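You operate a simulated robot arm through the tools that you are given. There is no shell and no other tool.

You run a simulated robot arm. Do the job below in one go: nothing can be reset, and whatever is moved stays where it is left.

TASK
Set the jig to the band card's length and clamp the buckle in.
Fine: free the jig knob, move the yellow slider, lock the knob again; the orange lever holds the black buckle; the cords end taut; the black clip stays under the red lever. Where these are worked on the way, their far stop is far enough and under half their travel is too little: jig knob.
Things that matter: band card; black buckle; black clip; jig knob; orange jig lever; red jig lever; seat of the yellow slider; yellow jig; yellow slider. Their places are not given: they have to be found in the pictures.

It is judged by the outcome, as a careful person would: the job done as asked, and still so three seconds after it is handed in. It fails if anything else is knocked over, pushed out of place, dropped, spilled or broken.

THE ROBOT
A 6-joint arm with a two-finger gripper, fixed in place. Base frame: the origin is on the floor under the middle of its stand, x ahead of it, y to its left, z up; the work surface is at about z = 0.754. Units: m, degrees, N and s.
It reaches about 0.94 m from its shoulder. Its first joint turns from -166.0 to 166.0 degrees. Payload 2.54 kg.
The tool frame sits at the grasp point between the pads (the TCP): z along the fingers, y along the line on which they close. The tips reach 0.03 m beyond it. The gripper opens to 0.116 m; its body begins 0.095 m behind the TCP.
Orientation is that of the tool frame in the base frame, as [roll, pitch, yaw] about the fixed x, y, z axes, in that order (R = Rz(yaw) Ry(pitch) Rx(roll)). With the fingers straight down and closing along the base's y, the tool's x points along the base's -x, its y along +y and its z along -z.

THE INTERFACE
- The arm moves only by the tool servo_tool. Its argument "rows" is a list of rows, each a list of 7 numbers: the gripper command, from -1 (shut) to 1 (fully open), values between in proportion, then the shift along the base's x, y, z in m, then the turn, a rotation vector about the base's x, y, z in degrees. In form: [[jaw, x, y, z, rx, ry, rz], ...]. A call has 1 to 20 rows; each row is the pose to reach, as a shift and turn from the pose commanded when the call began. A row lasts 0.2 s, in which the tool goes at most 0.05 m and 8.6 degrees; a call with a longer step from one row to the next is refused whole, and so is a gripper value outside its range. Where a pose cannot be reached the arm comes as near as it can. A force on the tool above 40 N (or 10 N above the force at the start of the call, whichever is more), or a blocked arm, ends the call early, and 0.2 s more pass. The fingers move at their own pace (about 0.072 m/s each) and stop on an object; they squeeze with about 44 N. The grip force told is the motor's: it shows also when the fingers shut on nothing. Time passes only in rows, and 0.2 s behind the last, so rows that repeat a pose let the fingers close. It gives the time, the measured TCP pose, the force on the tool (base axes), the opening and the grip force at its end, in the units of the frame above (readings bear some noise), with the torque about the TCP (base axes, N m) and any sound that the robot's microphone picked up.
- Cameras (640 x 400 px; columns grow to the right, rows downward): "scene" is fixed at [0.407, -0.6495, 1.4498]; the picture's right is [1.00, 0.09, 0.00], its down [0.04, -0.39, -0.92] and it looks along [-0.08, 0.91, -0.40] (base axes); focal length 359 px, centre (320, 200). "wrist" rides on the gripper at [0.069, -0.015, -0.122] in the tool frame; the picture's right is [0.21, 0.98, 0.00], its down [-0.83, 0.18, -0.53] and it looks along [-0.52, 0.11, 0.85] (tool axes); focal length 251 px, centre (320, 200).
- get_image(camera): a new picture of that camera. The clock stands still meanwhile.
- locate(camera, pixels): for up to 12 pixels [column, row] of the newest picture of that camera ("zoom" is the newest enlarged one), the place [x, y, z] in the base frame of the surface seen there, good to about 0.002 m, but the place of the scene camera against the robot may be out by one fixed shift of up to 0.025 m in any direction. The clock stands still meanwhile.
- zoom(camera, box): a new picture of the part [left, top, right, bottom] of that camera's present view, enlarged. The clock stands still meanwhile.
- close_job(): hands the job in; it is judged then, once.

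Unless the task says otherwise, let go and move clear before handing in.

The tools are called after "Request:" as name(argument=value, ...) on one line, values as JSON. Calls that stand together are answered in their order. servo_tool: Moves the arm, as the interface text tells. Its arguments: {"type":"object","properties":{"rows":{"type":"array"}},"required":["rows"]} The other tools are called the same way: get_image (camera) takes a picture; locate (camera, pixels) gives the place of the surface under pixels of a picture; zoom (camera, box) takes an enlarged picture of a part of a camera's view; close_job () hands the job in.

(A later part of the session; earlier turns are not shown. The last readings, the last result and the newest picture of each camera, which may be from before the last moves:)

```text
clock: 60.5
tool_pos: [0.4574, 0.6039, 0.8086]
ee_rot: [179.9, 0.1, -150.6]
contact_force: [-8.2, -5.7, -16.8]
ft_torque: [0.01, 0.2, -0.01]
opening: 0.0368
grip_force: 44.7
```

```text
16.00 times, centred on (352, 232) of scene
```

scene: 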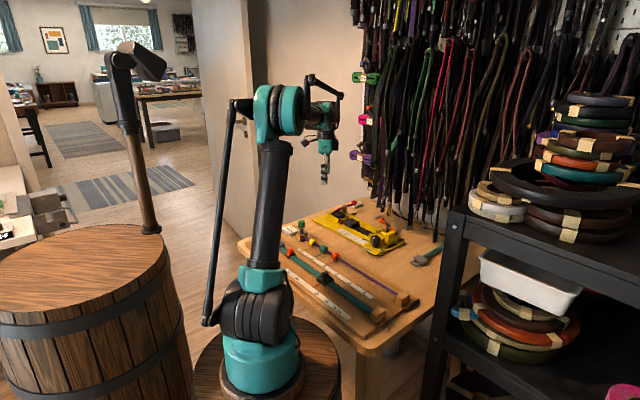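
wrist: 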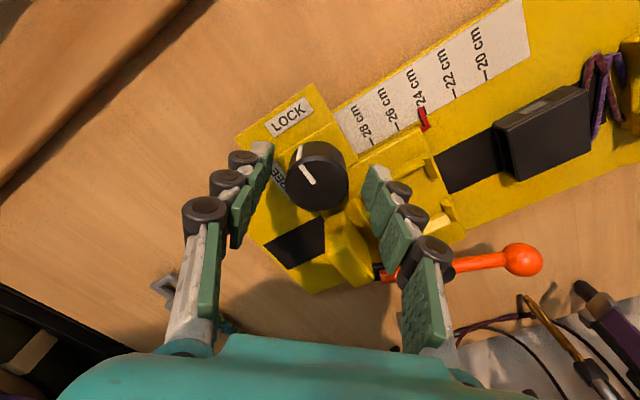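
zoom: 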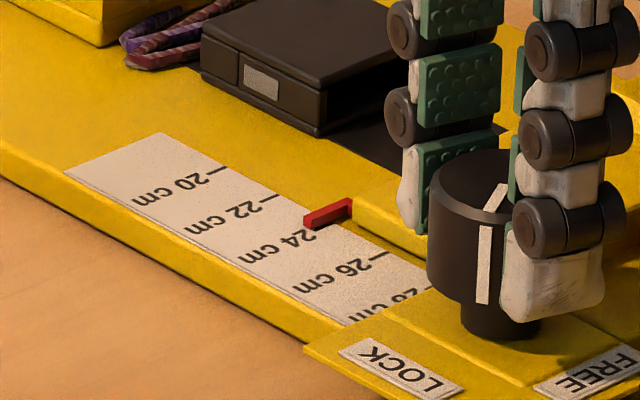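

The pointer is staying at about +2 mm now. I'll shift the hand 1.8 mm back down the rail and see if the slider still follows.

Request:
servo_tool(rows=[[-1, 0.0006, -0.0006, 0, 0, 0, 0], [-1, 0.0013, -0.0013, 0, 0, 0, 0], [-1, 0.0013, -0.0013, 0, 0, 0, 0]])

Request:
zoom(camera="scene", box=[340, 225, 364, 240])

```text
clock: 61.2
tool_pos: [0.462, 0.6027, 0.8091]
ee_rot: [179.9, 0.1, -150.5]
contact_force: [-0.3, 1.6, 3.7]
ft_torque: [0.19, -0.09, 0.02]
opening: 0.0368
grip_force: 45.1
```

```text
16.00 times, centred on (352, 232) of scene
```

zoom: 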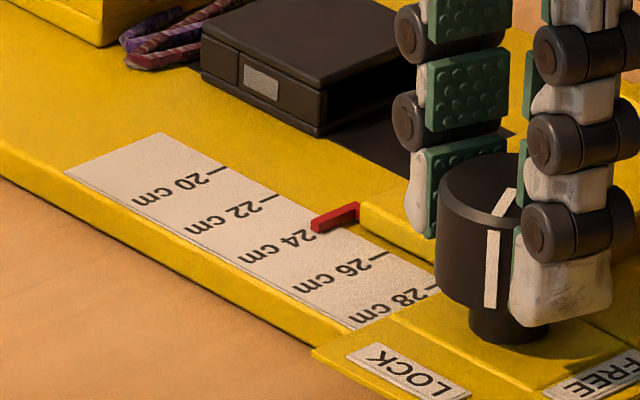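

It moved about 3 mm, now roughly 1.1 mm short. I'll nudge it +0.9 mm.

Request:
servo_tool(rows=[[-1, -0.0003, 0.0003, 0, 0, 0, 0], [-1, -0.0007, 0.0007, 0, 0, 0, 0], [-1, -0.0007, 0.0007, 0, 0, 0, 0]])

Request:
zoom(camera="scene", box=[340, 225, 364, 240])

```text
clock: 62.0
tool_pos: [0.4588, 0.6014, 0.8088]
ee_rot: [179.9, 0.1, -150.5]
contact_force: [3.0, -0.5, 10.5]
ft_torque: [-0.11, -0.13, -0.02]
opening: 0.0368
grip_force: 45.5
```

```text
16.00 times, centred on (352, 232) of scene
```

zoom: 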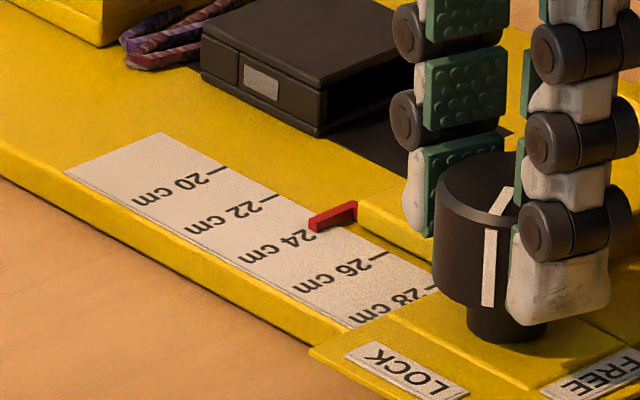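

The pointer is back on target. I'll turn the last 30° to LOCK.

Request:
servo_tool(rows=[[-1, 0, 0, 0, 0, 0, -4], [-1, 0, 0, 0, 0, 0, -8], [-1, 0, 0, 0, 0, 0, -12], [-1, 0, 0, 0, 0, 0, -16], [-1, 0, 0, 0, 0, 0, -20], [-1, 0, 0, 0, 0, 0, -24], [-1, 0, 0, 0, 0, 0, -28], [-1, 0, 0, 0, 0, 0, -30], [-1, 0, 0, 0, 0, 0, -30]])

Request:
zoom(camera="scene", box=[340, 225, 364, 240])

```text
clock: 63.7
tool_pos: [0.459, 0.602, 0.8083]
ee_rot: [179.9, 0.3, -177.7]
contact_force: [2.8, 3.2, 5.7]
ft_torque: [-0.22, 0.52, -0.02]
opening: 0.0369
grip_force: 45.5
stopped in row 8: the force on the tool passed its limit at 41 N (the readings are from after the stop); the commanded pose is now the measured one
```

```text
16.00 times, centred on (352, 232) of scene
```

zoom: 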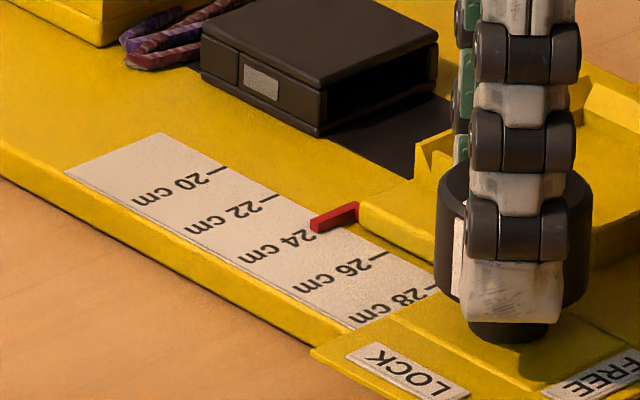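

Still on target (tip at (310,222)). I'll turn the last few degrees to the stop.

Request:
servo_tool(rows=[[-1, 0, 0, 0, 0, 0, -2], [-1, 0, 0, 0, 0, 0, -4], [-1, 0, 0, 0, 0, 0, -5], [-1, 0, 0, 0, 0, 0, -5]])

Request:
zoom(camera="scene", box=[340, 225, 364, 240])

```text
clock: 64.7
tool_pos: [0.4589, 0.6026, 0.8079]
ee_rot: [179.7, 0.1, 177.3]
contact_force: [-4.3, 4.0, 8.1]
ft_torque: [0.14, 0.09, 0.78]
opening: 0.0366
grip_force: 45.1
```

```text
16.00 times, centred on (352, 232) of scene
```

zoom: 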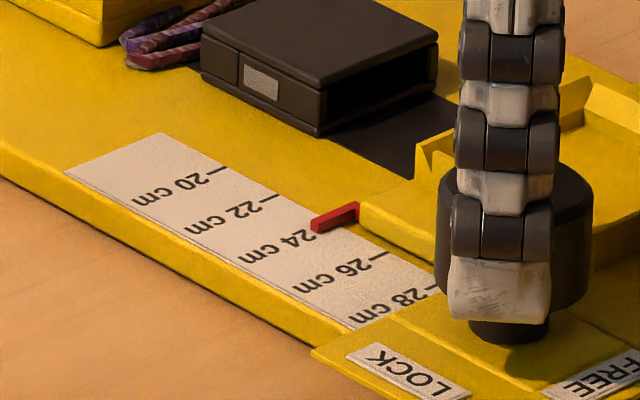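

Torque of 0.78 N m shows the LOCK stop is reached with the pointer on target. I'll open and rise, then look from above.

Request:
servo_tool(rows=[[-0.3, 0, 0, 0, 0, 0, 0], [-0.1, 0, 0, 0, 0, 0, 0], [0.05, 0, 0, 0, 0, 0, 0], [0.05, 0, 0, 0.01, 0, 0, 0], [0.05, 0, 0, 0.04, 0, 0, 0], [0.05, 0, 0, 0.07, 0, 0, 0], [0.05, -0.02, 0, 0.1, 0, 0, 0], [0.05, -0.045, 0.02, 0.12, 0, 0, 0], [0.05, -0.06, 0.05, 0.13, 0, 0, 0], [0.05, -0.06, 0.05, 0.13, 0, 0, 0]])

Request:
get_image(camera="wrist")

Request:
zoom(camera="wrist", box=[210, 100, 450, 250])

Request:
zoom(camera="scene", box=[340, 225, 364, 240])

```text
clock: 66.9
tool_pos: [0.3993, 0.6508, 0.9373]
ee_rot: [179.8, 0.0, 177.2]
contact_force: [0.2, -0.2, 1.1]
ft_torque: [-0.03, 0.0, -0.01]
opening: 0.061
grip_force: 0.0
```

```text
taken
```

wrist: 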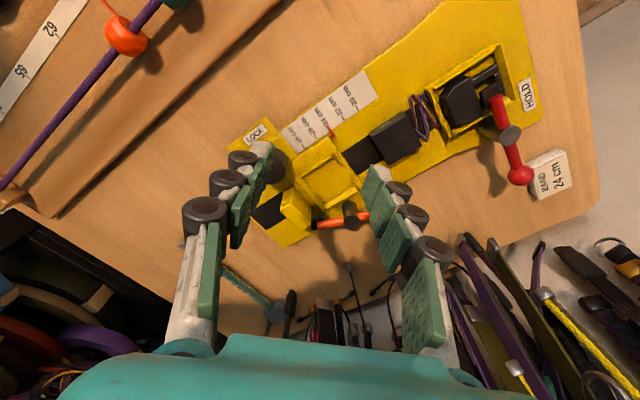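

```text
2.67 times, centred on (330, 175) of wrist
```

zoom: 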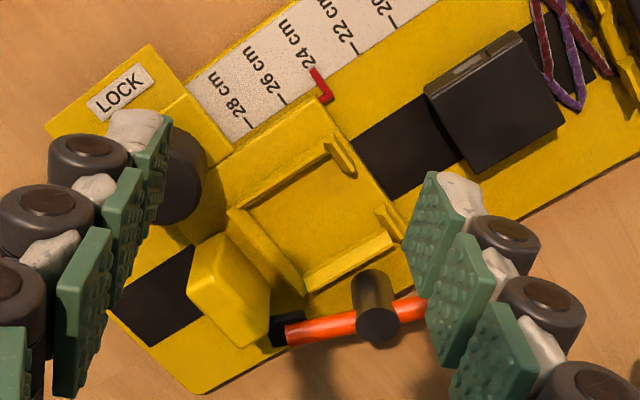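

```text
16.00 times, centred on (352, 232) of scene
```

zoom: 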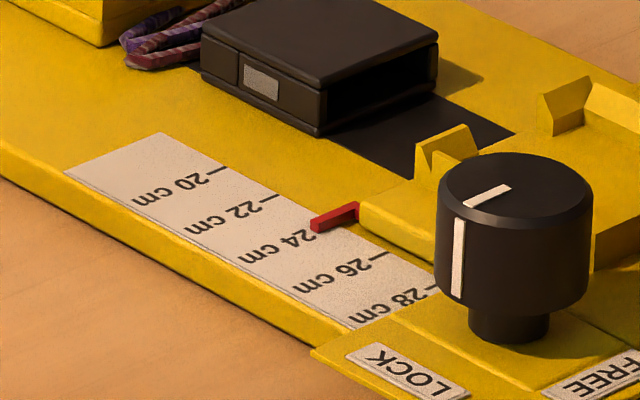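

Request:
zoom(camera="wrist", box=[290, 100, 370, 150])

Request:
locate(camera="wrist", pixels=[[300, 147], [344, 124], [330, 130], [334, 136], [328, 127]])

```text
8.00 times, centred on (330, 125) of wrist
```

zoom: 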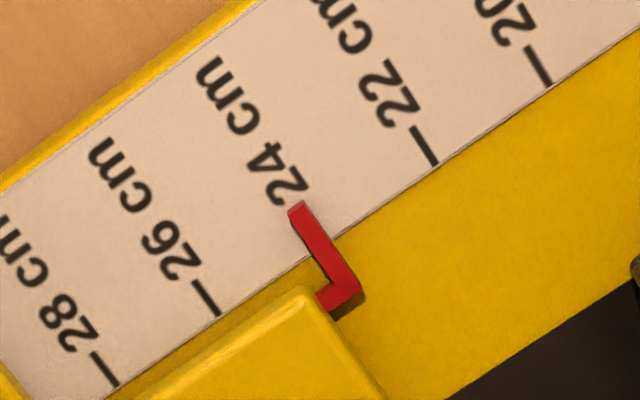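

```text
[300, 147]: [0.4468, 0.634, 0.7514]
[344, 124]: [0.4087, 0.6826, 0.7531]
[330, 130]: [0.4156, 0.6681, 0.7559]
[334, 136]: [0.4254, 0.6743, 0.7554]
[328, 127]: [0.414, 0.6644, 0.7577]
```

The pointer is at 24 and the knob at LOCK. Next I'll measure the buckle and the seat from here.

Request:
zoom(camera="wrist", box=[270, 90, 462, 210])

Request:
locate(camera="zoom", pixels=[[340, 165], [470, 85], [520, 165], [395, 245], [430, 165], [330, 150], [345, 170], [400, 265], [60, 275], [200, 195], [140, 345], [290, 260]])

Request:
locate(camera="zoom", pixels=[[165, 265], [90, 265], [190, 205], [155, 325], [260, 285], [235, 205], [285, 255], [300, 320], [150, 350], [60, 330], [370, 200], [490, 130]])

```text
3.33 times, centred on (366, 150) of wrist
```

zoom: 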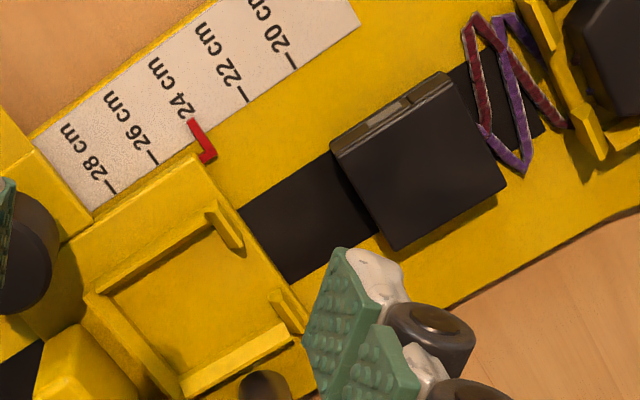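

```text
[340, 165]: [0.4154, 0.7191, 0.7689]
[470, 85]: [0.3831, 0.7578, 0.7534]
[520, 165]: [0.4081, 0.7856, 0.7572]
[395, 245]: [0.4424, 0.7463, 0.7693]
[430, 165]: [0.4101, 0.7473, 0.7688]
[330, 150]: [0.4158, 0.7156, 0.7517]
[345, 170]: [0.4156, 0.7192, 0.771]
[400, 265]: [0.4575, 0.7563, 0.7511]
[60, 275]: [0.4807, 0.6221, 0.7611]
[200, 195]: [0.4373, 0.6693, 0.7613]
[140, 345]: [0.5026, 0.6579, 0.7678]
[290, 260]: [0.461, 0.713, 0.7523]
```

```text
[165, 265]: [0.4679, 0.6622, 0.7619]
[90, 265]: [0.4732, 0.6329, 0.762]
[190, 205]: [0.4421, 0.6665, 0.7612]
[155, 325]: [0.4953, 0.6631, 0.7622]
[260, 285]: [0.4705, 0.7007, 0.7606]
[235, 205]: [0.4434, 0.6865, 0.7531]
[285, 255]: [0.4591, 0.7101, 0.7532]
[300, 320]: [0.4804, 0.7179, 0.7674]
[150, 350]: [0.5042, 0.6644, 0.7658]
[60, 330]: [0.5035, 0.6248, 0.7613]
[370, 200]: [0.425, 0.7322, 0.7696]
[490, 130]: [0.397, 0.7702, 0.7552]
```

Slider reads 24 and is locked. The buckle (u 0.2145–0.258, v≈0.796–0.842) is best gripped across the jig (along v), clear of cords and lever post; I'll turn the tool to yaw 135° above it.

Request:
servo_tool(rows=[[0.3, 0.001, 0.015, 0, 0, 0, -7], [0.3, 0.003, 0.03, 0, 0, 0, -14], [0.3, 0.005, 0.05, 0, 0, 0, -21], [0.3, 0.007, 0.07, 0, 0, 0, -28], [0.3, 0.008, 0.085, -0.01, 0, 0, -35], [0.3, 0.009, 0.1, -0.02, 0, 0, -42], [0.3, 0.009, 0.1, -0.03, 0, 0, -42], [0.3, 0.009, 0.1, -0.03, 0, 0, -42]])

Request:
get_image(camera="wrist")

Request:
get_image(camera="scene")

```text
clock: 68.7
tool_pos: [0.4071, 0.7528, 0.9072]
ee_rot: [179.7, 0.2, 135.2]
contact_force: [0.1, -1.0, -0.1]
ft_torque: [-0.05, 0.0, -0.02]
opening: 0.0753
grip_force: 0.0
```

```text
taken
```

wrist: 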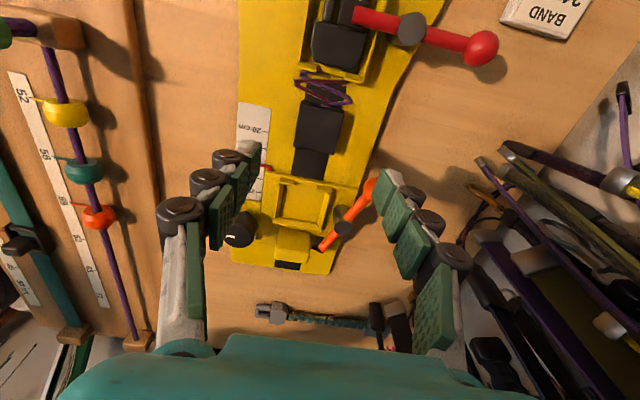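

```text
taken
```

scene: 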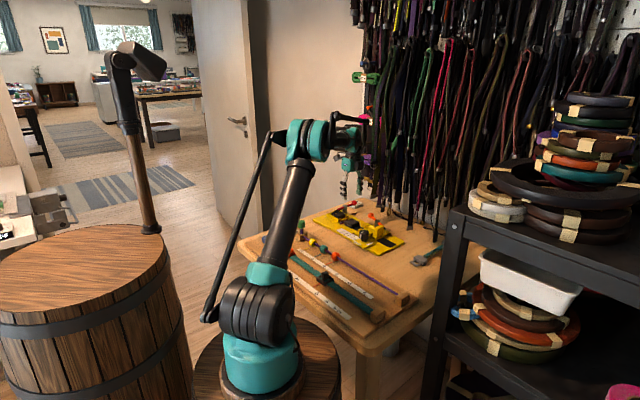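

Yaw 135° is reachable; the buckle is at about (318,125) and the seat at (305,200). I'll measure both from this clean view.

Request:
zoom(camera="wrist", box=[260, 60, 388, 140])

Request:
zoom(camera="wrist", box=[225, 80, 385, 180])

Request:
zoom(camera="wrist", box=[225, 160, 385, 280])

```text
5.00 times, centred on (324, 100) of wrist
```

zoom: 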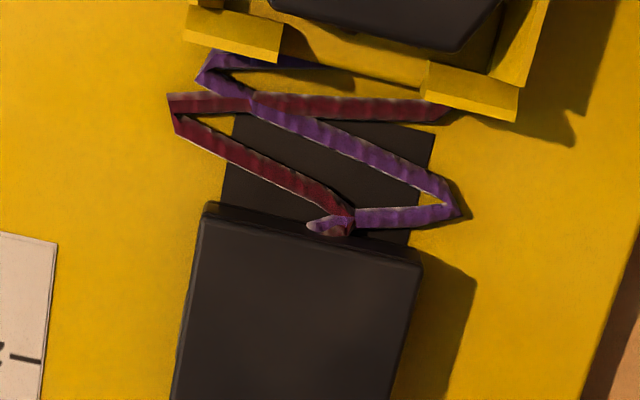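

```text
4.00 times, centred on (305, 130) of wrist
```

zoom: 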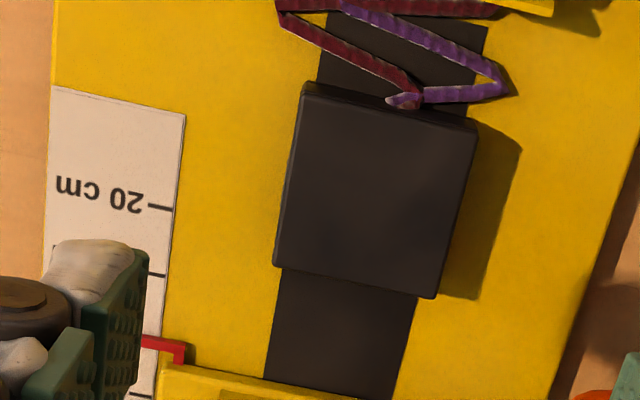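

```text
3.33 times, centred on (305, 220) of wrist
```

zoom: 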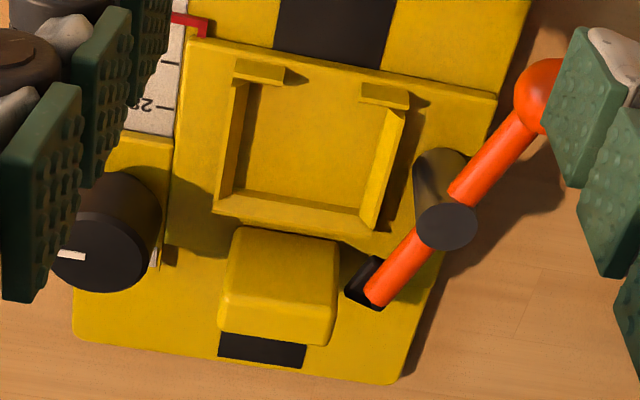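

Request:
locate(camera="zoom", pixels=[[246, 90], [380, 115], [236, 188], [362, 205], [305, 145], [232, 140], [386, 165], [300, 205], [262, 68], [390, 88], [262, 82], [378, 100]])

Request:
locate(camera="zoom", pixels=[[445, 225], [400, 265], [375, 290], [545, 85], [490, 155], [240, 235], [335, 250], [225, 330], [330, 340], [370, 270], [285, 70], [362, 88]])

Request:
zoom(camera="wrist", box=[225, 80, 385, 180])

Request:
locate(camera="zoom", pixels=[[308, 98], [470, 130], [280, 258], [432, 290], [375, 195], [290, 180], [455, 210], [390, 110], [355, 275], [300, 140], [460, 180], [320, 300]])

```text
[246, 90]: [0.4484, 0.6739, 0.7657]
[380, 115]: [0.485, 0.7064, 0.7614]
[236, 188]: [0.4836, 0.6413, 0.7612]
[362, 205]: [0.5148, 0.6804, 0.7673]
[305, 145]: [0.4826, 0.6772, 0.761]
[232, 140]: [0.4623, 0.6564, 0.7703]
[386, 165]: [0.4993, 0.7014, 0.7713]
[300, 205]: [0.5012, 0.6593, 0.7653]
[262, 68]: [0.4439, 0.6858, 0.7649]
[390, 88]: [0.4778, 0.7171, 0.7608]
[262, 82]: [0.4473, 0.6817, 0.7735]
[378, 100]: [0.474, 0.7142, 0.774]
```

```text
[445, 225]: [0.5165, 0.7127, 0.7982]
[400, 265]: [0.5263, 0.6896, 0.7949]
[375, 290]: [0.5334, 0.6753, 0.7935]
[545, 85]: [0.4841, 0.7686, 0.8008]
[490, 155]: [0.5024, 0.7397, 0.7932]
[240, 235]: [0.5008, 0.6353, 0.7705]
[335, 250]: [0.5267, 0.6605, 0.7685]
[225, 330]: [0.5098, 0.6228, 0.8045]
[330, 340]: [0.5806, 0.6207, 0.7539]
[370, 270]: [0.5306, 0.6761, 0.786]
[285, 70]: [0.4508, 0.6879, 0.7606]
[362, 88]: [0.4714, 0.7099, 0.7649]
```

```text
4.00 times, centred on (305, 130) of wrist
```

zoom: 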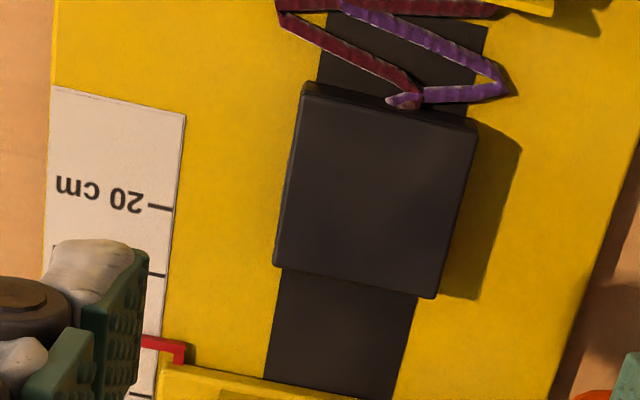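

```text
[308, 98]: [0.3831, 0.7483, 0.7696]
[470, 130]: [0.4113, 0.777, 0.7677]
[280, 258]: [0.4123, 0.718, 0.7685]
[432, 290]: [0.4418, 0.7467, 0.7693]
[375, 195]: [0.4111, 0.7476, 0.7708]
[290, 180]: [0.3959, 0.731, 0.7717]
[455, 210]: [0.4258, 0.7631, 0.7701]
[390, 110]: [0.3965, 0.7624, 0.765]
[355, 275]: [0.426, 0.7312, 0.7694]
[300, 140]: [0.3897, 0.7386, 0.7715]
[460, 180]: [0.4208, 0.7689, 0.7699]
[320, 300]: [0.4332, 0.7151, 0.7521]
```

Seat inner space: u≈0.1115–0.1645, v≈0.792–0.846; buckle 0.0446×0.0428 m centred at u=0.2371, v=0.820. I'll descend to grip its upper 6 mm across v.

Request:
servo_tool(rows=[[0.3, 0.003, -0.0033, -0.02, 0, 0, 0], [0.3, 0.003, -0.0033, -0.05, 0, 0, 0], [0.3, 0.003, -0.0033, -0.08, 0, 0, 0], [0.3, 0.003, -0.0033, -0.1, 0, 0, 0], [0.3, 0.003, -0.0033, -0.1125, 0, 0, 0], [0.3, 0.003, -0.0033, -0.1125, 0, 0, 0]])

Request:
get_image(camera="wrist")

Request:
zoom(camera="scene", box=[325, 190, 405, 240])

```text
clock: 70.1
tool_pos: [0.4083, 0.7487, 0.7967]
ee_rot: [179.8, 0.3, 135.3]
contact_force: [-0.1, 0.7, -0.1]
ft_torque: [-0.02, -0.01, -0.01]
opening: 0.0751
grip_force: 0.1
```

```text
taken
```

wrist: 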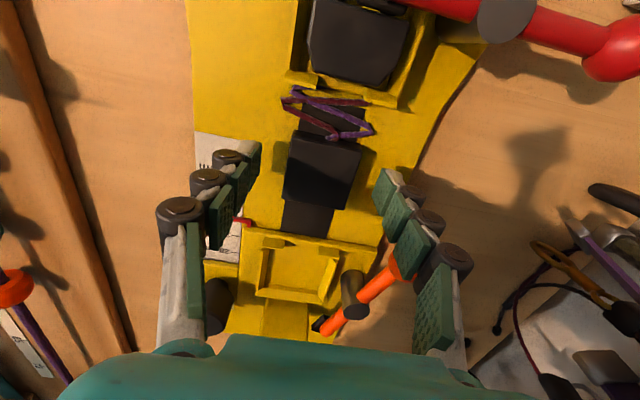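

```text
8.00 times, centred on (365, 215) of scene
```

zoom: 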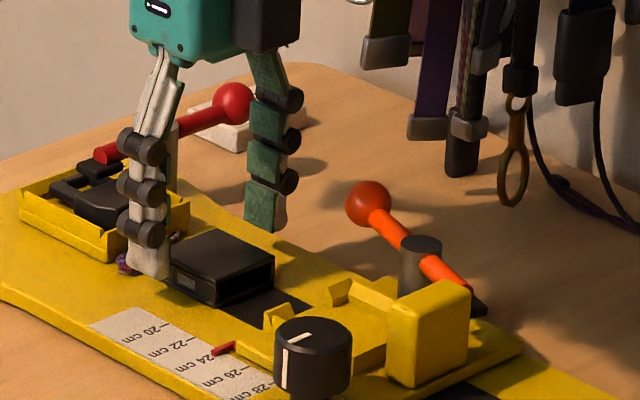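

The fingers straddle the buckle. I'll lower 2 mm and close.

Request:
servo_tool(rows=[[0.3, 0, 0, -0.002, 0, 0, 0], [0.1, 0, 0, -0.002, 0, 0, 0], [-0.05, 0, 0, -0.002, 0, 0, 0], [-0.2, 0, 0, -0.002, 0, 0, 0], [-0.4, 0, 0, -0.002, 0, 0, 0], [-1, 0, 0, -0.002, 0, 0, 0], [-1, 0, 0, -0.002, 0, 0, 0]])

Request:
get_image(camera="wrist")

Request:
zoom(camera="scene", box=[325, 200, 373, 230])

```text
clock: 71.7
tool_pos: [0.4096, 0.7487, 0.7954]
ee_rot: [179.7, 0.2, 135.4]
contact_force: [1.0, -0.8, 3.2]
ft_torque: [0.0, 0.0, 0.01]
opening: 0.0439
grip_force: 44.1
```

```text
taken
```

wrist: 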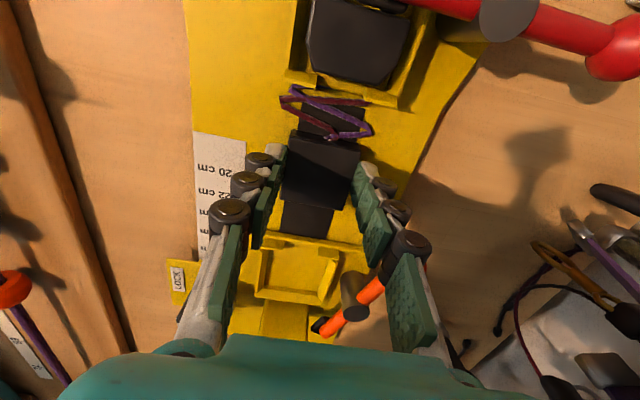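

```text
13.33 times, centred on (349, 215) of scene
```

zoom: 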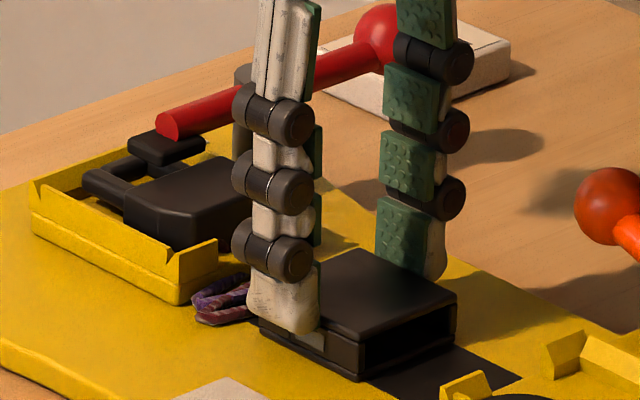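

The buckle is held (opening 0.0439, 44 N). I'll lift it 3 cm.

Request:
servo_tool(rows=[[-1, 0, 0, 0.006, 0, 0, 0], [-1, 0, 0, 0.014, 0, 0, 0], [-1, 0, 0, 0.022, 0, 0, 0], [-1, 0, 0, 0.03, 0, 0, 0], [-1, 0, 0, 0.03, 0, 0, 0]])

Request:
get_image(camera="wrist")

Request:
zoom(camera="scene", box=[325, 190, 405, 240])

```text
clock: 72.9
tool_pos: [0.4117, 0.7476, 0.8247]
ee_rot: [179.8, 0.2, 135.3]
contact_force: [0.3, 0.1, -0.2]
ft_torque: [0.01, -0.03, 0.02]
opening: 0.0441
grip_force: 43.9
```

```text
taken
```

wrist: 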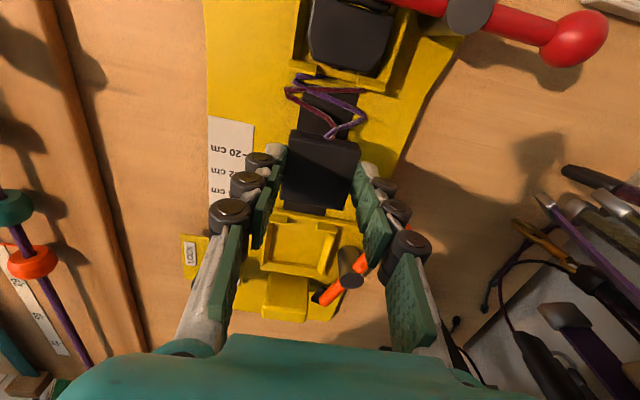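

```text
8.00 times, centred on (365, 215) of scene
```

zoom: 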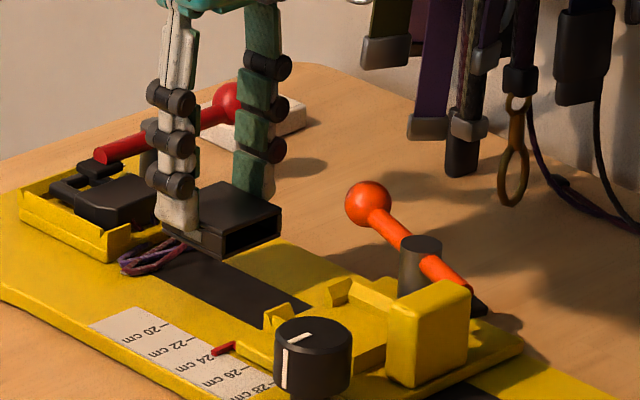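

The buckle is lifted cleanly. I'll carry it along the rail toward the seat, in stages to feel the cord tension.

Request:
servo_tool(rows=[[-1, 0.008, -0.008, 0, 0, 0, 0], [-1, 0.018, -0.018, 0, 0, 0, 0], [-1, 0.028, -0.029, 0, 0, 0, 0], [-1, 0.038, -0.04, 0, 0, 0, 0], [-1, 0.047, -0.05, 0, 0, 0, 0], [-1, 0.047, -0.05, 0, 0, 0, 0]])

Request:
zoom(camera="scene", box=[325, 190, 405, 240])

```text
clock: 74.3
tool_pos: [0.4591, 0.6997, 0.8229]
ee_rot: [179.8, 0.2, 135.2]
contact_force: [-0.3, 0.9, -0.8]
ft_torque: [0.03, 0.01, -0.05]
opening: 0.044
grip_force: 44.6
```

```text
8.00 times, centred on (365, 215) of scene
```

zoom: 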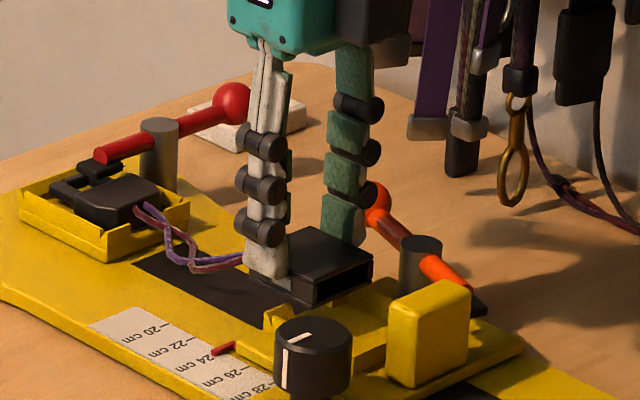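

Cords are still slack with no force. I'll go on to above the seat.

Request:
servo_tool(rows=[[-1, 0.006, -0.006, 0, 0, 0, 0], [-1, 0.012, -0.012, 0, 0, 0, 0], [-1, 0.017, -0.018, 0, 0, 0, 0], [-1, 0.0203, -0.0213, 0, 0, 0, 0], [-1, 0.0203, -0.0213, 0, 0, 0, 0]])

Request:
get_image(camera="wrist")

Request:
zoom(camera="wrist", box=[240, 100, 400, 260])

Request:
zoom(camera="scene", box=[325, 190, 405, 240])

```text
clock: 75.5
tool_pos: [0.4786, 0.6768, 0.8243]
ee_rot: [179.8, 0.2, 135.3]
contact_force: [0.4, 0.0, -0.7]
ft_torque: [0.01, 0.02, -0.01]
opening: 0.0442
grip_force: 44.8
```

```text
taken
```

wrist: 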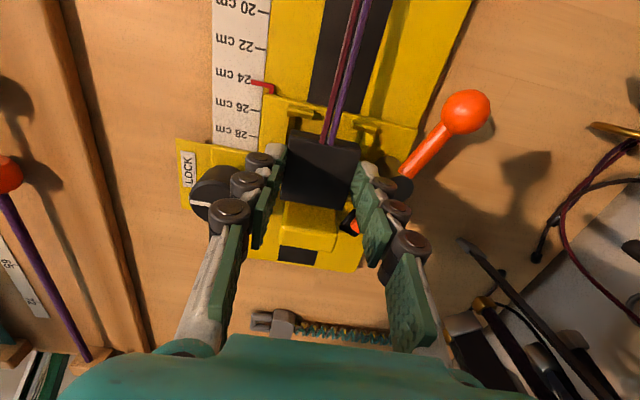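

```text
2.50 times, centred on (320, 180) of wrist
```

zoom: 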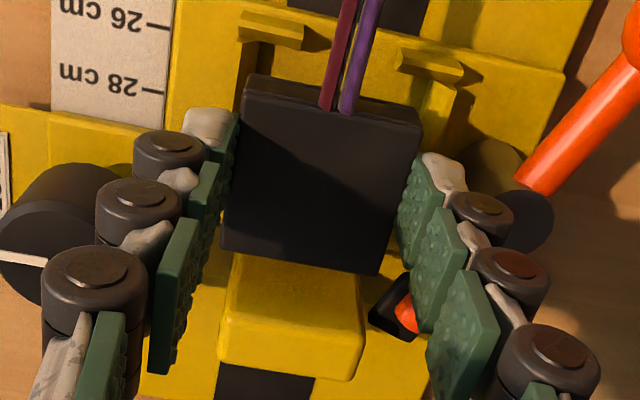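

```text
8.00 times, centred on (365, 215) of scene
```

zoom: 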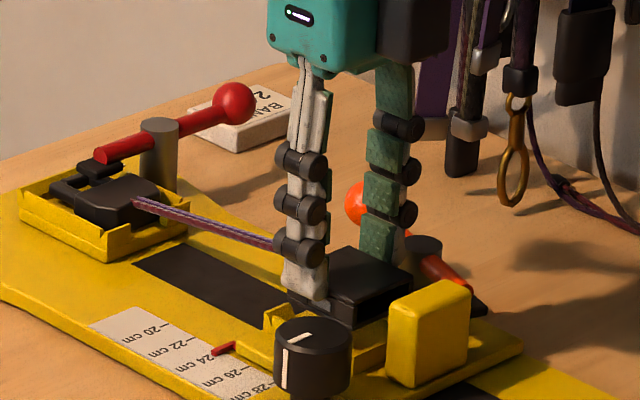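

The cords are now straight and the force is still near zero. I'll locate the buckle's corners against the seat's posts before lowering.

Request:
zoom(camera="wrist", box=[240, 100, 400, 260])

Request:
locate(camera="zoom", pixels=[[255, 95], [412, 138], [230, 235], [372, 262], [320, 175], [270, 28], [430, 65], [240, 90], [445, 110], [300, 350], [285, 265], [340, 270]])

```text
2.50 times, centred on (320, 180) of wrist
```

zoom: 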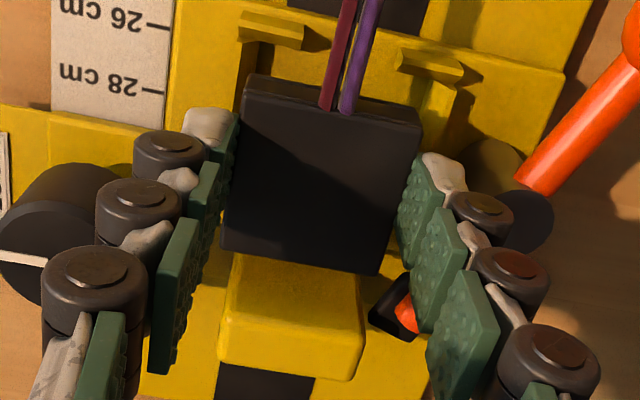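

```text
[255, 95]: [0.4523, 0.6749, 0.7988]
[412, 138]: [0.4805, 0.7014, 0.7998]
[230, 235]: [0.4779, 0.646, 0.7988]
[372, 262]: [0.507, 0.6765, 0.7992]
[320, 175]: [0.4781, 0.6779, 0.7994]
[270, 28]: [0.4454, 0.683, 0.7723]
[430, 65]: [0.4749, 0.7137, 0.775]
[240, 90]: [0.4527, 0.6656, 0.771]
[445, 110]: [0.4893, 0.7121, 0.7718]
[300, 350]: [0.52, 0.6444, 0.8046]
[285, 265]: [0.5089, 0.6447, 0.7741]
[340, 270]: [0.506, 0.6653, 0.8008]
```

The buckle's centre is at u≈0.138, v≈0.816, inside the seat's outline. I'll lower it slowly into the seat.

Request:
servo_tool(rows=[[-1, 0, 0, -0.004, 0, 0, 0], [-1, 0, 0, -0.008, 0, 0, 0], [-1, 0, 0, -0.012, 0, 0, 0], [-1, 0, 0, -0.012, 0, 0, 0]])

Request:
zoom(camera="scene", box=[345, 205, 393, 235])

Request:
get_image(camera="wrist")

Request:
zoom(camera="wrist", box=[240, 100, 400, 260])

```text
clock: 76.5
tool_pos: [0.4793, 0.6754, 0.8118]
ee_rot: [179.7, 0.2, 135.3]
contact_force: [1.3, -0.1, 0.2]
ft_torque: [0.03, -0.01, 0.02]
opening: 0.0441
grip_force: 44.1
```

```text
13.33 times, centred on (369, 220) of scene
```

zoom: 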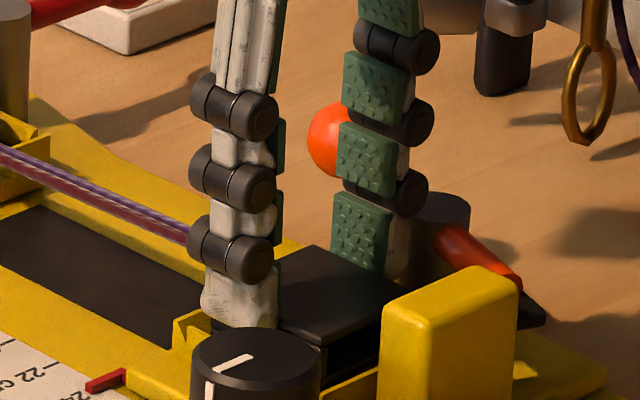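

```text
taken
```

wrist: 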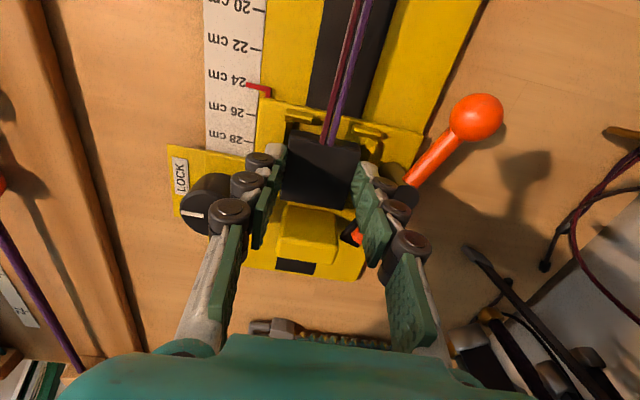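

```text
2.50 times, centred on (320, 180) of wrist
```

zoom: 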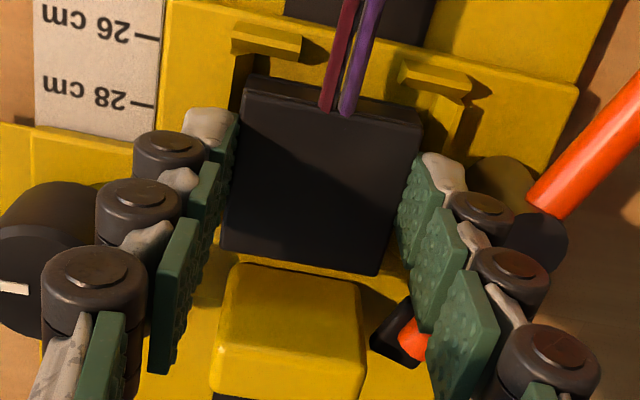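

No contact so far (0.2 N). I'll lower the last 8 mm slowly, watching the z force.

Request:
servo_tool(rows=[[-1, 0, 0, -0.002, 0, 0, 0], [-1, 0, 0, -0.004, 0, 0, 0], [-1, 0, 0, -0.006, 0, 0, 0], [-1, 0, 0, -0.006, 0, 0, 0]])

Request:
zoom(camera="scene", box=[345, 205, 393, 235])

Request:
get_image(camera="wrist")

Request:
zoom(camera="wrist", box=[240, 100, 400, 260])

Request:
locate(camera="zoom", pixels=[[255, 95], [412, 138], [230, 235], [372, 262], [320, 175], [265, 40], [430, 80], [240, 90], [460, 125], [260, 262], [285, 275], [370, 290]])

```text
clock: 77.5
tool_pos: [0.4774, 0.6785, 0.8054]
ee_rot: [179.7, 0.2, 135.3]
contact_force: [-0.1, -1.3, 0.4]
ft_torque: [0.01, -0.03, -0.01]
opening: 0.0441
grip_force: 43.9
```

```text
13.33 times, centred on (369, 220) of scene
```

zoom: 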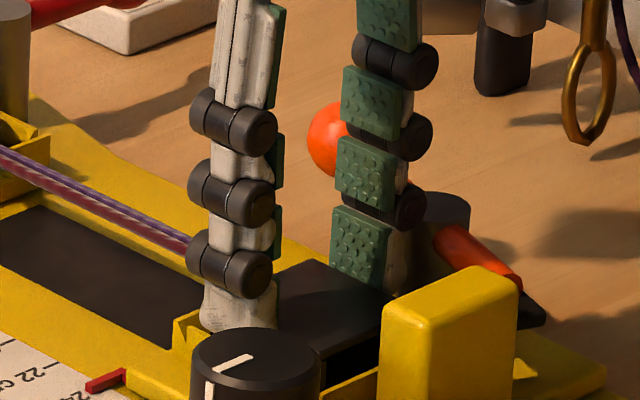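

```text
taken
```

wrist: 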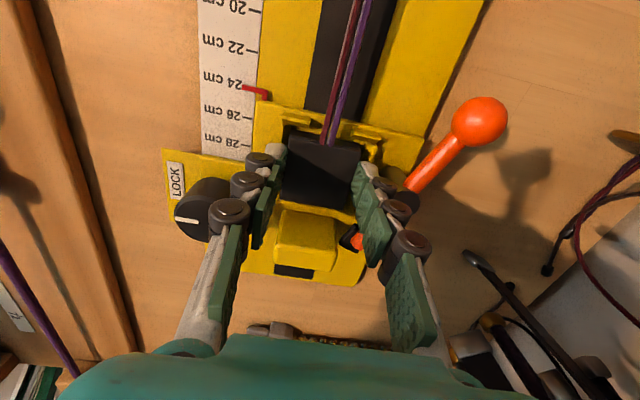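

```text
2.50 times, centred on (320, 180) of wrist
```

zoom: 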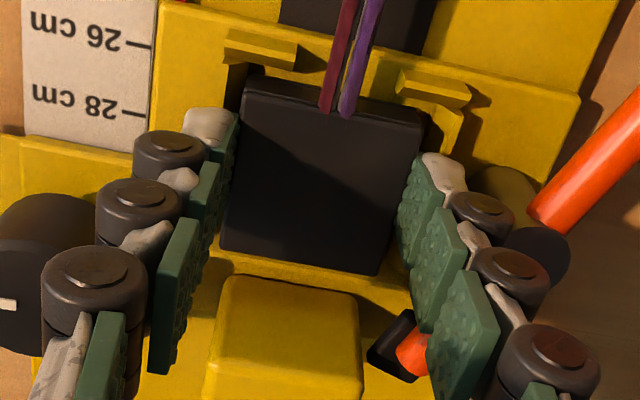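

```text
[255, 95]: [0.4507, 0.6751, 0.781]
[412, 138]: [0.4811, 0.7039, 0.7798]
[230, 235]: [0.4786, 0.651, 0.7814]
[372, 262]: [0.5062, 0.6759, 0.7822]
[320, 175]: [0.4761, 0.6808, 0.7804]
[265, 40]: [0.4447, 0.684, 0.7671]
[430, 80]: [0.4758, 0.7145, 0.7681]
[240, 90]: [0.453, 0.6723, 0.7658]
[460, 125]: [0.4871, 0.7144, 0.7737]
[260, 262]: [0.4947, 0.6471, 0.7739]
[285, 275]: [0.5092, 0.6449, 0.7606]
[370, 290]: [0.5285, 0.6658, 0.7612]
```

The buckle's top is at z≈0.781, so its bottom is about 1.5 mm above the seat floor. I'll lower 1.5 mm more.

Request:
servo_tool(rows=[[-1, 0, 0, -0.001, 0, 0, 0], [-1, 0, 0, -0.0018, 0, 0, 0], [-1, 0, 0, -0.0018, 0, 0, 0]])

```text
clock: 78.3
tool_pos: [0.4791, 0.677, 0.8048]
ee_rot: [179.8, 0.2, 135.3]
contact_force: [5.8, 9.0, 2.2]
ft_torque: [0.36, -0.14, -0.21]
opening: 0.0439
grip_force: 44.3
```

There's about 10 N toward +v, so the -v side is touching a wall. I'll shift 1.5 mm toward +v and read again.

Request:
servo_tool(rows=[[-1, 0.0005, 0.0005, 0.0005, 0, 0, 0], [-1, 0.0011, 0.0011, 0.0005, 0, 0, 0], [-1, 0.0011, 0.0011, 0.0005, 0, 0, 0]])

Request:
zoom(camera="scene", box=[345, 205, 393, 235])

```text
clock: 79.1
tool_pos: [0.4785, 0.6781, 0.804]
ee_rot: [179.7, 0.2, 135.4]
contact_force: [0.2, 0.1, 0.3]
ft_torque: [0.01, 0.01, -0.02]
opening: 0.0442
grip_force: 44.6
```

```text
13.33 times, centred on (369, 220) of scene
```

zoom: 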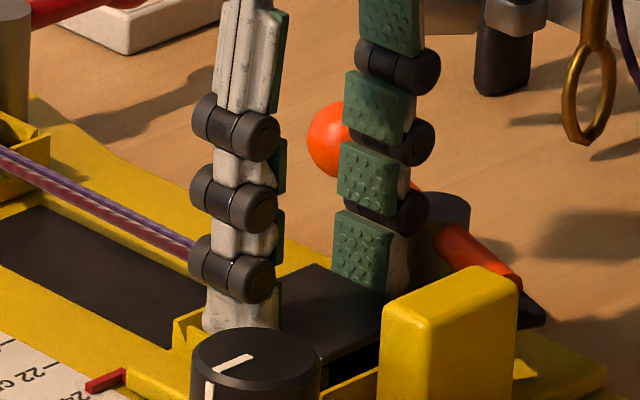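

Free again. I'll lower by 1 mm steps until the floor is felt.

Request:
servo_tool(rows=[[-1, 0, 0, -0.0008, 0, 0, 0], [-1, 0, 0, -0.0014, 0, 0, 0], [-1, 0, 0, -0.0014, 0, 0, 0]])

Request:
get_image(camera="wrist")

Request:
zoom(camera="wrist", box=[240, 100, 400, 260])

Request:
locate(camera="zoom", pixels=[[255, 95], [412, 138], [230, 235], [372, 262], [320, 175], [340, 150], [280, 160], [360, 220]])

```text
clock: 79.9
tool_pos: [0.4806, 0.6787, 0.8037]
ee_rot: [179.8, 0.1, 135.4]
contact_force: [-2.6, -2.3, 21.4]
ft_torque: [-0.23, 0.13, 0.01]
opening: 0.0442
grip_force: 43.6
```

```text
taken
```

wrist: 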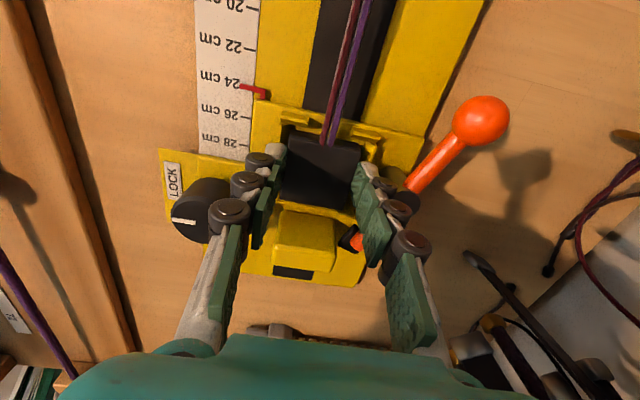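

```text
2.50 times, centred on (320, 180) of wrist
```

zoom: 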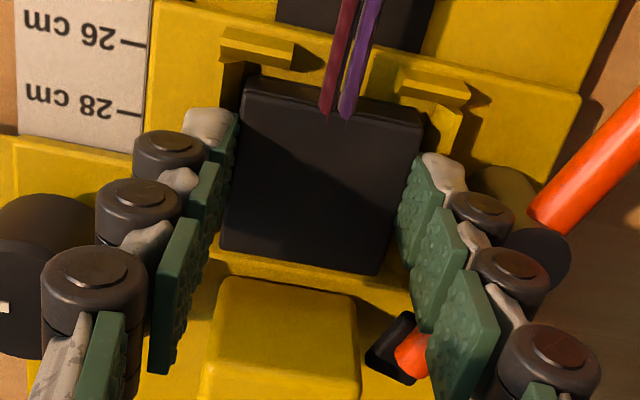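

```text
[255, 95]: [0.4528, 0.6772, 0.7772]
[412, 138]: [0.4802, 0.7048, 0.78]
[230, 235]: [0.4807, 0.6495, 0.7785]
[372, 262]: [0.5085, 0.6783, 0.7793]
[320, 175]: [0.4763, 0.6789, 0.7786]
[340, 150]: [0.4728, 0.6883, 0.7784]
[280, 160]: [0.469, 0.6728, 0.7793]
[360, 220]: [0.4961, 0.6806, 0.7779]
```

The buckle rests on the seat floor (top z≈0.7785, 21 N up). I'll ease up slightly and open just a little, since the lever post is close to the +v finger.

Request:
servo_tool(rows=[[-1, 0, 0, 0.0006, 0, 0, 0], [-0.2, 0, 0, 0.0006, 0, 0, 0], [-0.19, 0, 0, 0.0006, 0, 0, 0], [-0.18, 0, 0, 0.0006, 0, 0, 0]])

Request:
zoom(camera="scene", box=[345, 205, 393, 235])

Request:
zoom(camera="wrist", box=[240, 100, 400, 260])

```text
clock: 80.9
tool_pos: [0.481, 0.6786, 0.8019]
ee_rot: [179.9, 0.2, 135.2]
contact_force: [-1.1, 0.3, -0.2]
ft_torque: [-0.01, -0.03, 0.0]
opening: 0.047
grip_force: 0.0
```

```text
13.33 times, centred on (369, 220) of scene
```

zoom: 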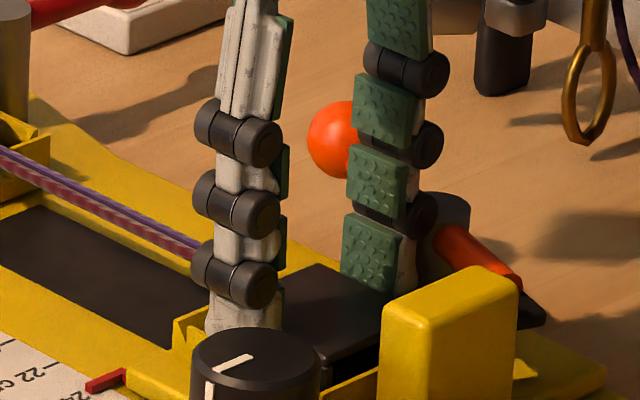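

```text
2.50 times, centred on (320, 180) of wrist
```

zoom: 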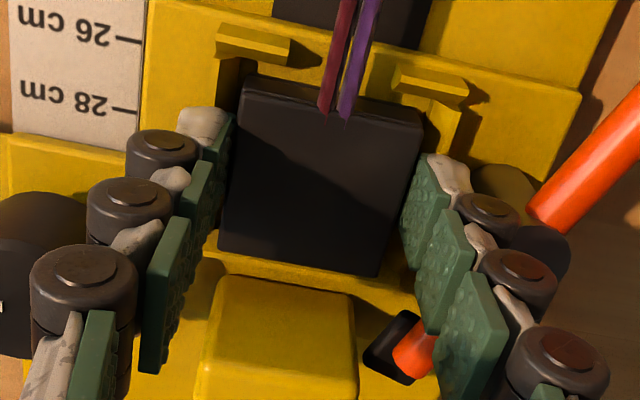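

The buckle is free in the seat and nothing touches. I'll lift straight up.

Request:
servo_tool(rows=[[-0.18, 0, 0, 0.005, 0, 0, 0], [-0.18, 0, 0, 0.012, 0, 0, 0], [-0.18, 0, 0, 0.022, 0, 0, 0], [-0.18, 0, 0, 0.04, 0, 0, 0], [-0.18, 0, 0, 0.07, 0, 0, 0], [-0.18, 0, 0, 0.1, 0, 0, 0], [-0.18, 0, 0, 0.1, 0, 0, 0]])

Request:
get_image(camera="wrist")

Request:
zoom(camera="wrist", box=[240, 20, 432, 180])

Request:
zoom(camera="scene", box=[325, 195, 405, 245])

```text
clock: 82.5
tool_pos: [0.4774, 0.6778, 0.9038]
ee_rot: [179.7, 0.3, 135.3]
contact_force: [0.5, 0.4, 0.4]
ft_torque: [0.0, 0.03, 0.0]
opening: 0.047
grip_force: 0.0
```

```text
taken
```

wrist: 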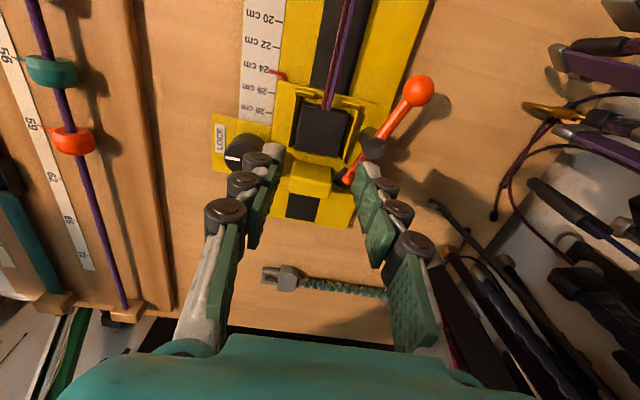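

```text
2.50 times, centred on (336, 100) of wrist
```

zoom: 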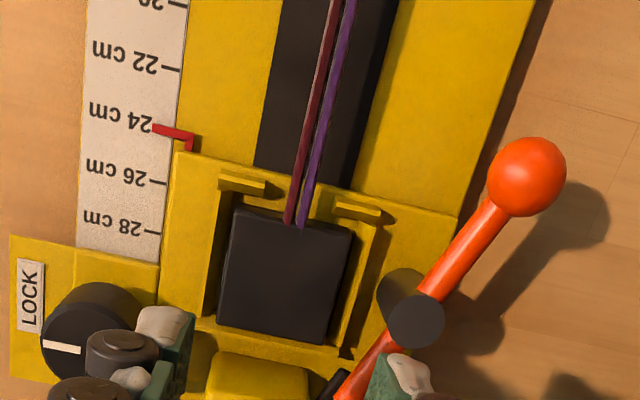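

```text
8.00 times, centred on (365, 220) of scene
```

zoom: 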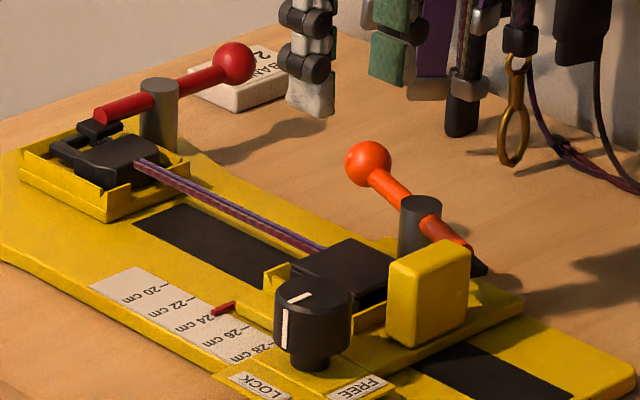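

The buckle sits in the seat and the cords run straight. Now the orange lever must swing about its post; I'll check where the hanging straps are so the hand stays clear.

Request:
locate(camera="wrist", pixels=[[418, 91], [374, 148], [435, 205], [490, 215], [545, 120], [520, 105], [575, 130], [540, 190], [600, 45], [480, 270], [460, 255], [345, 180]])

Request:
locate(camera="scene", pixels=[[372, 185], [385, 195], [400, 190], [410, 215], [420, 210], [432, 230], [440, 210], [380, 170], [395, 150], [425, 150], [365, 150], [450, 180]])

Request:
zoom(camera="scene", box=[330, 120, 490, 260])

```text
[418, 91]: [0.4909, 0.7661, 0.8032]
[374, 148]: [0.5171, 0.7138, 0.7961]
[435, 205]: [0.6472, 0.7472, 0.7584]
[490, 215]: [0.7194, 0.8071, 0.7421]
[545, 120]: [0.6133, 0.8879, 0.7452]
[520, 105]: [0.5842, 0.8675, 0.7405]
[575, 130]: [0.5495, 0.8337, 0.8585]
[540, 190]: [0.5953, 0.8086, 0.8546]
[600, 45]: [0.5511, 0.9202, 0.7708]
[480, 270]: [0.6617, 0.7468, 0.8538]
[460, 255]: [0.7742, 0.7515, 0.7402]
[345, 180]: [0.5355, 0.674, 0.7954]
```

```text
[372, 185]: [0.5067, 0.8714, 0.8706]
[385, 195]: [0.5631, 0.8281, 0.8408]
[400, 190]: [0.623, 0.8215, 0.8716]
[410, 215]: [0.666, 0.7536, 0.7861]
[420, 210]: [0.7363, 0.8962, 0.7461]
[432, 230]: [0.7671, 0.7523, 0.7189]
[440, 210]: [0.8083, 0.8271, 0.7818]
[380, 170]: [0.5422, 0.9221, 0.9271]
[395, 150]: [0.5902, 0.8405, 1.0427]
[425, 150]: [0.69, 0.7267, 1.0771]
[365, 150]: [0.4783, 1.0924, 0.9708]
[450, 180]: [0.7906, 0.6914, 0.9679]
```

```text
2.86 times, centred on (410, 190) of scene
```

zoom: 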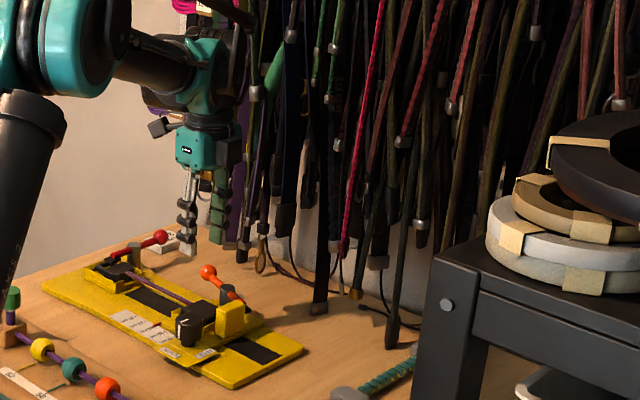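

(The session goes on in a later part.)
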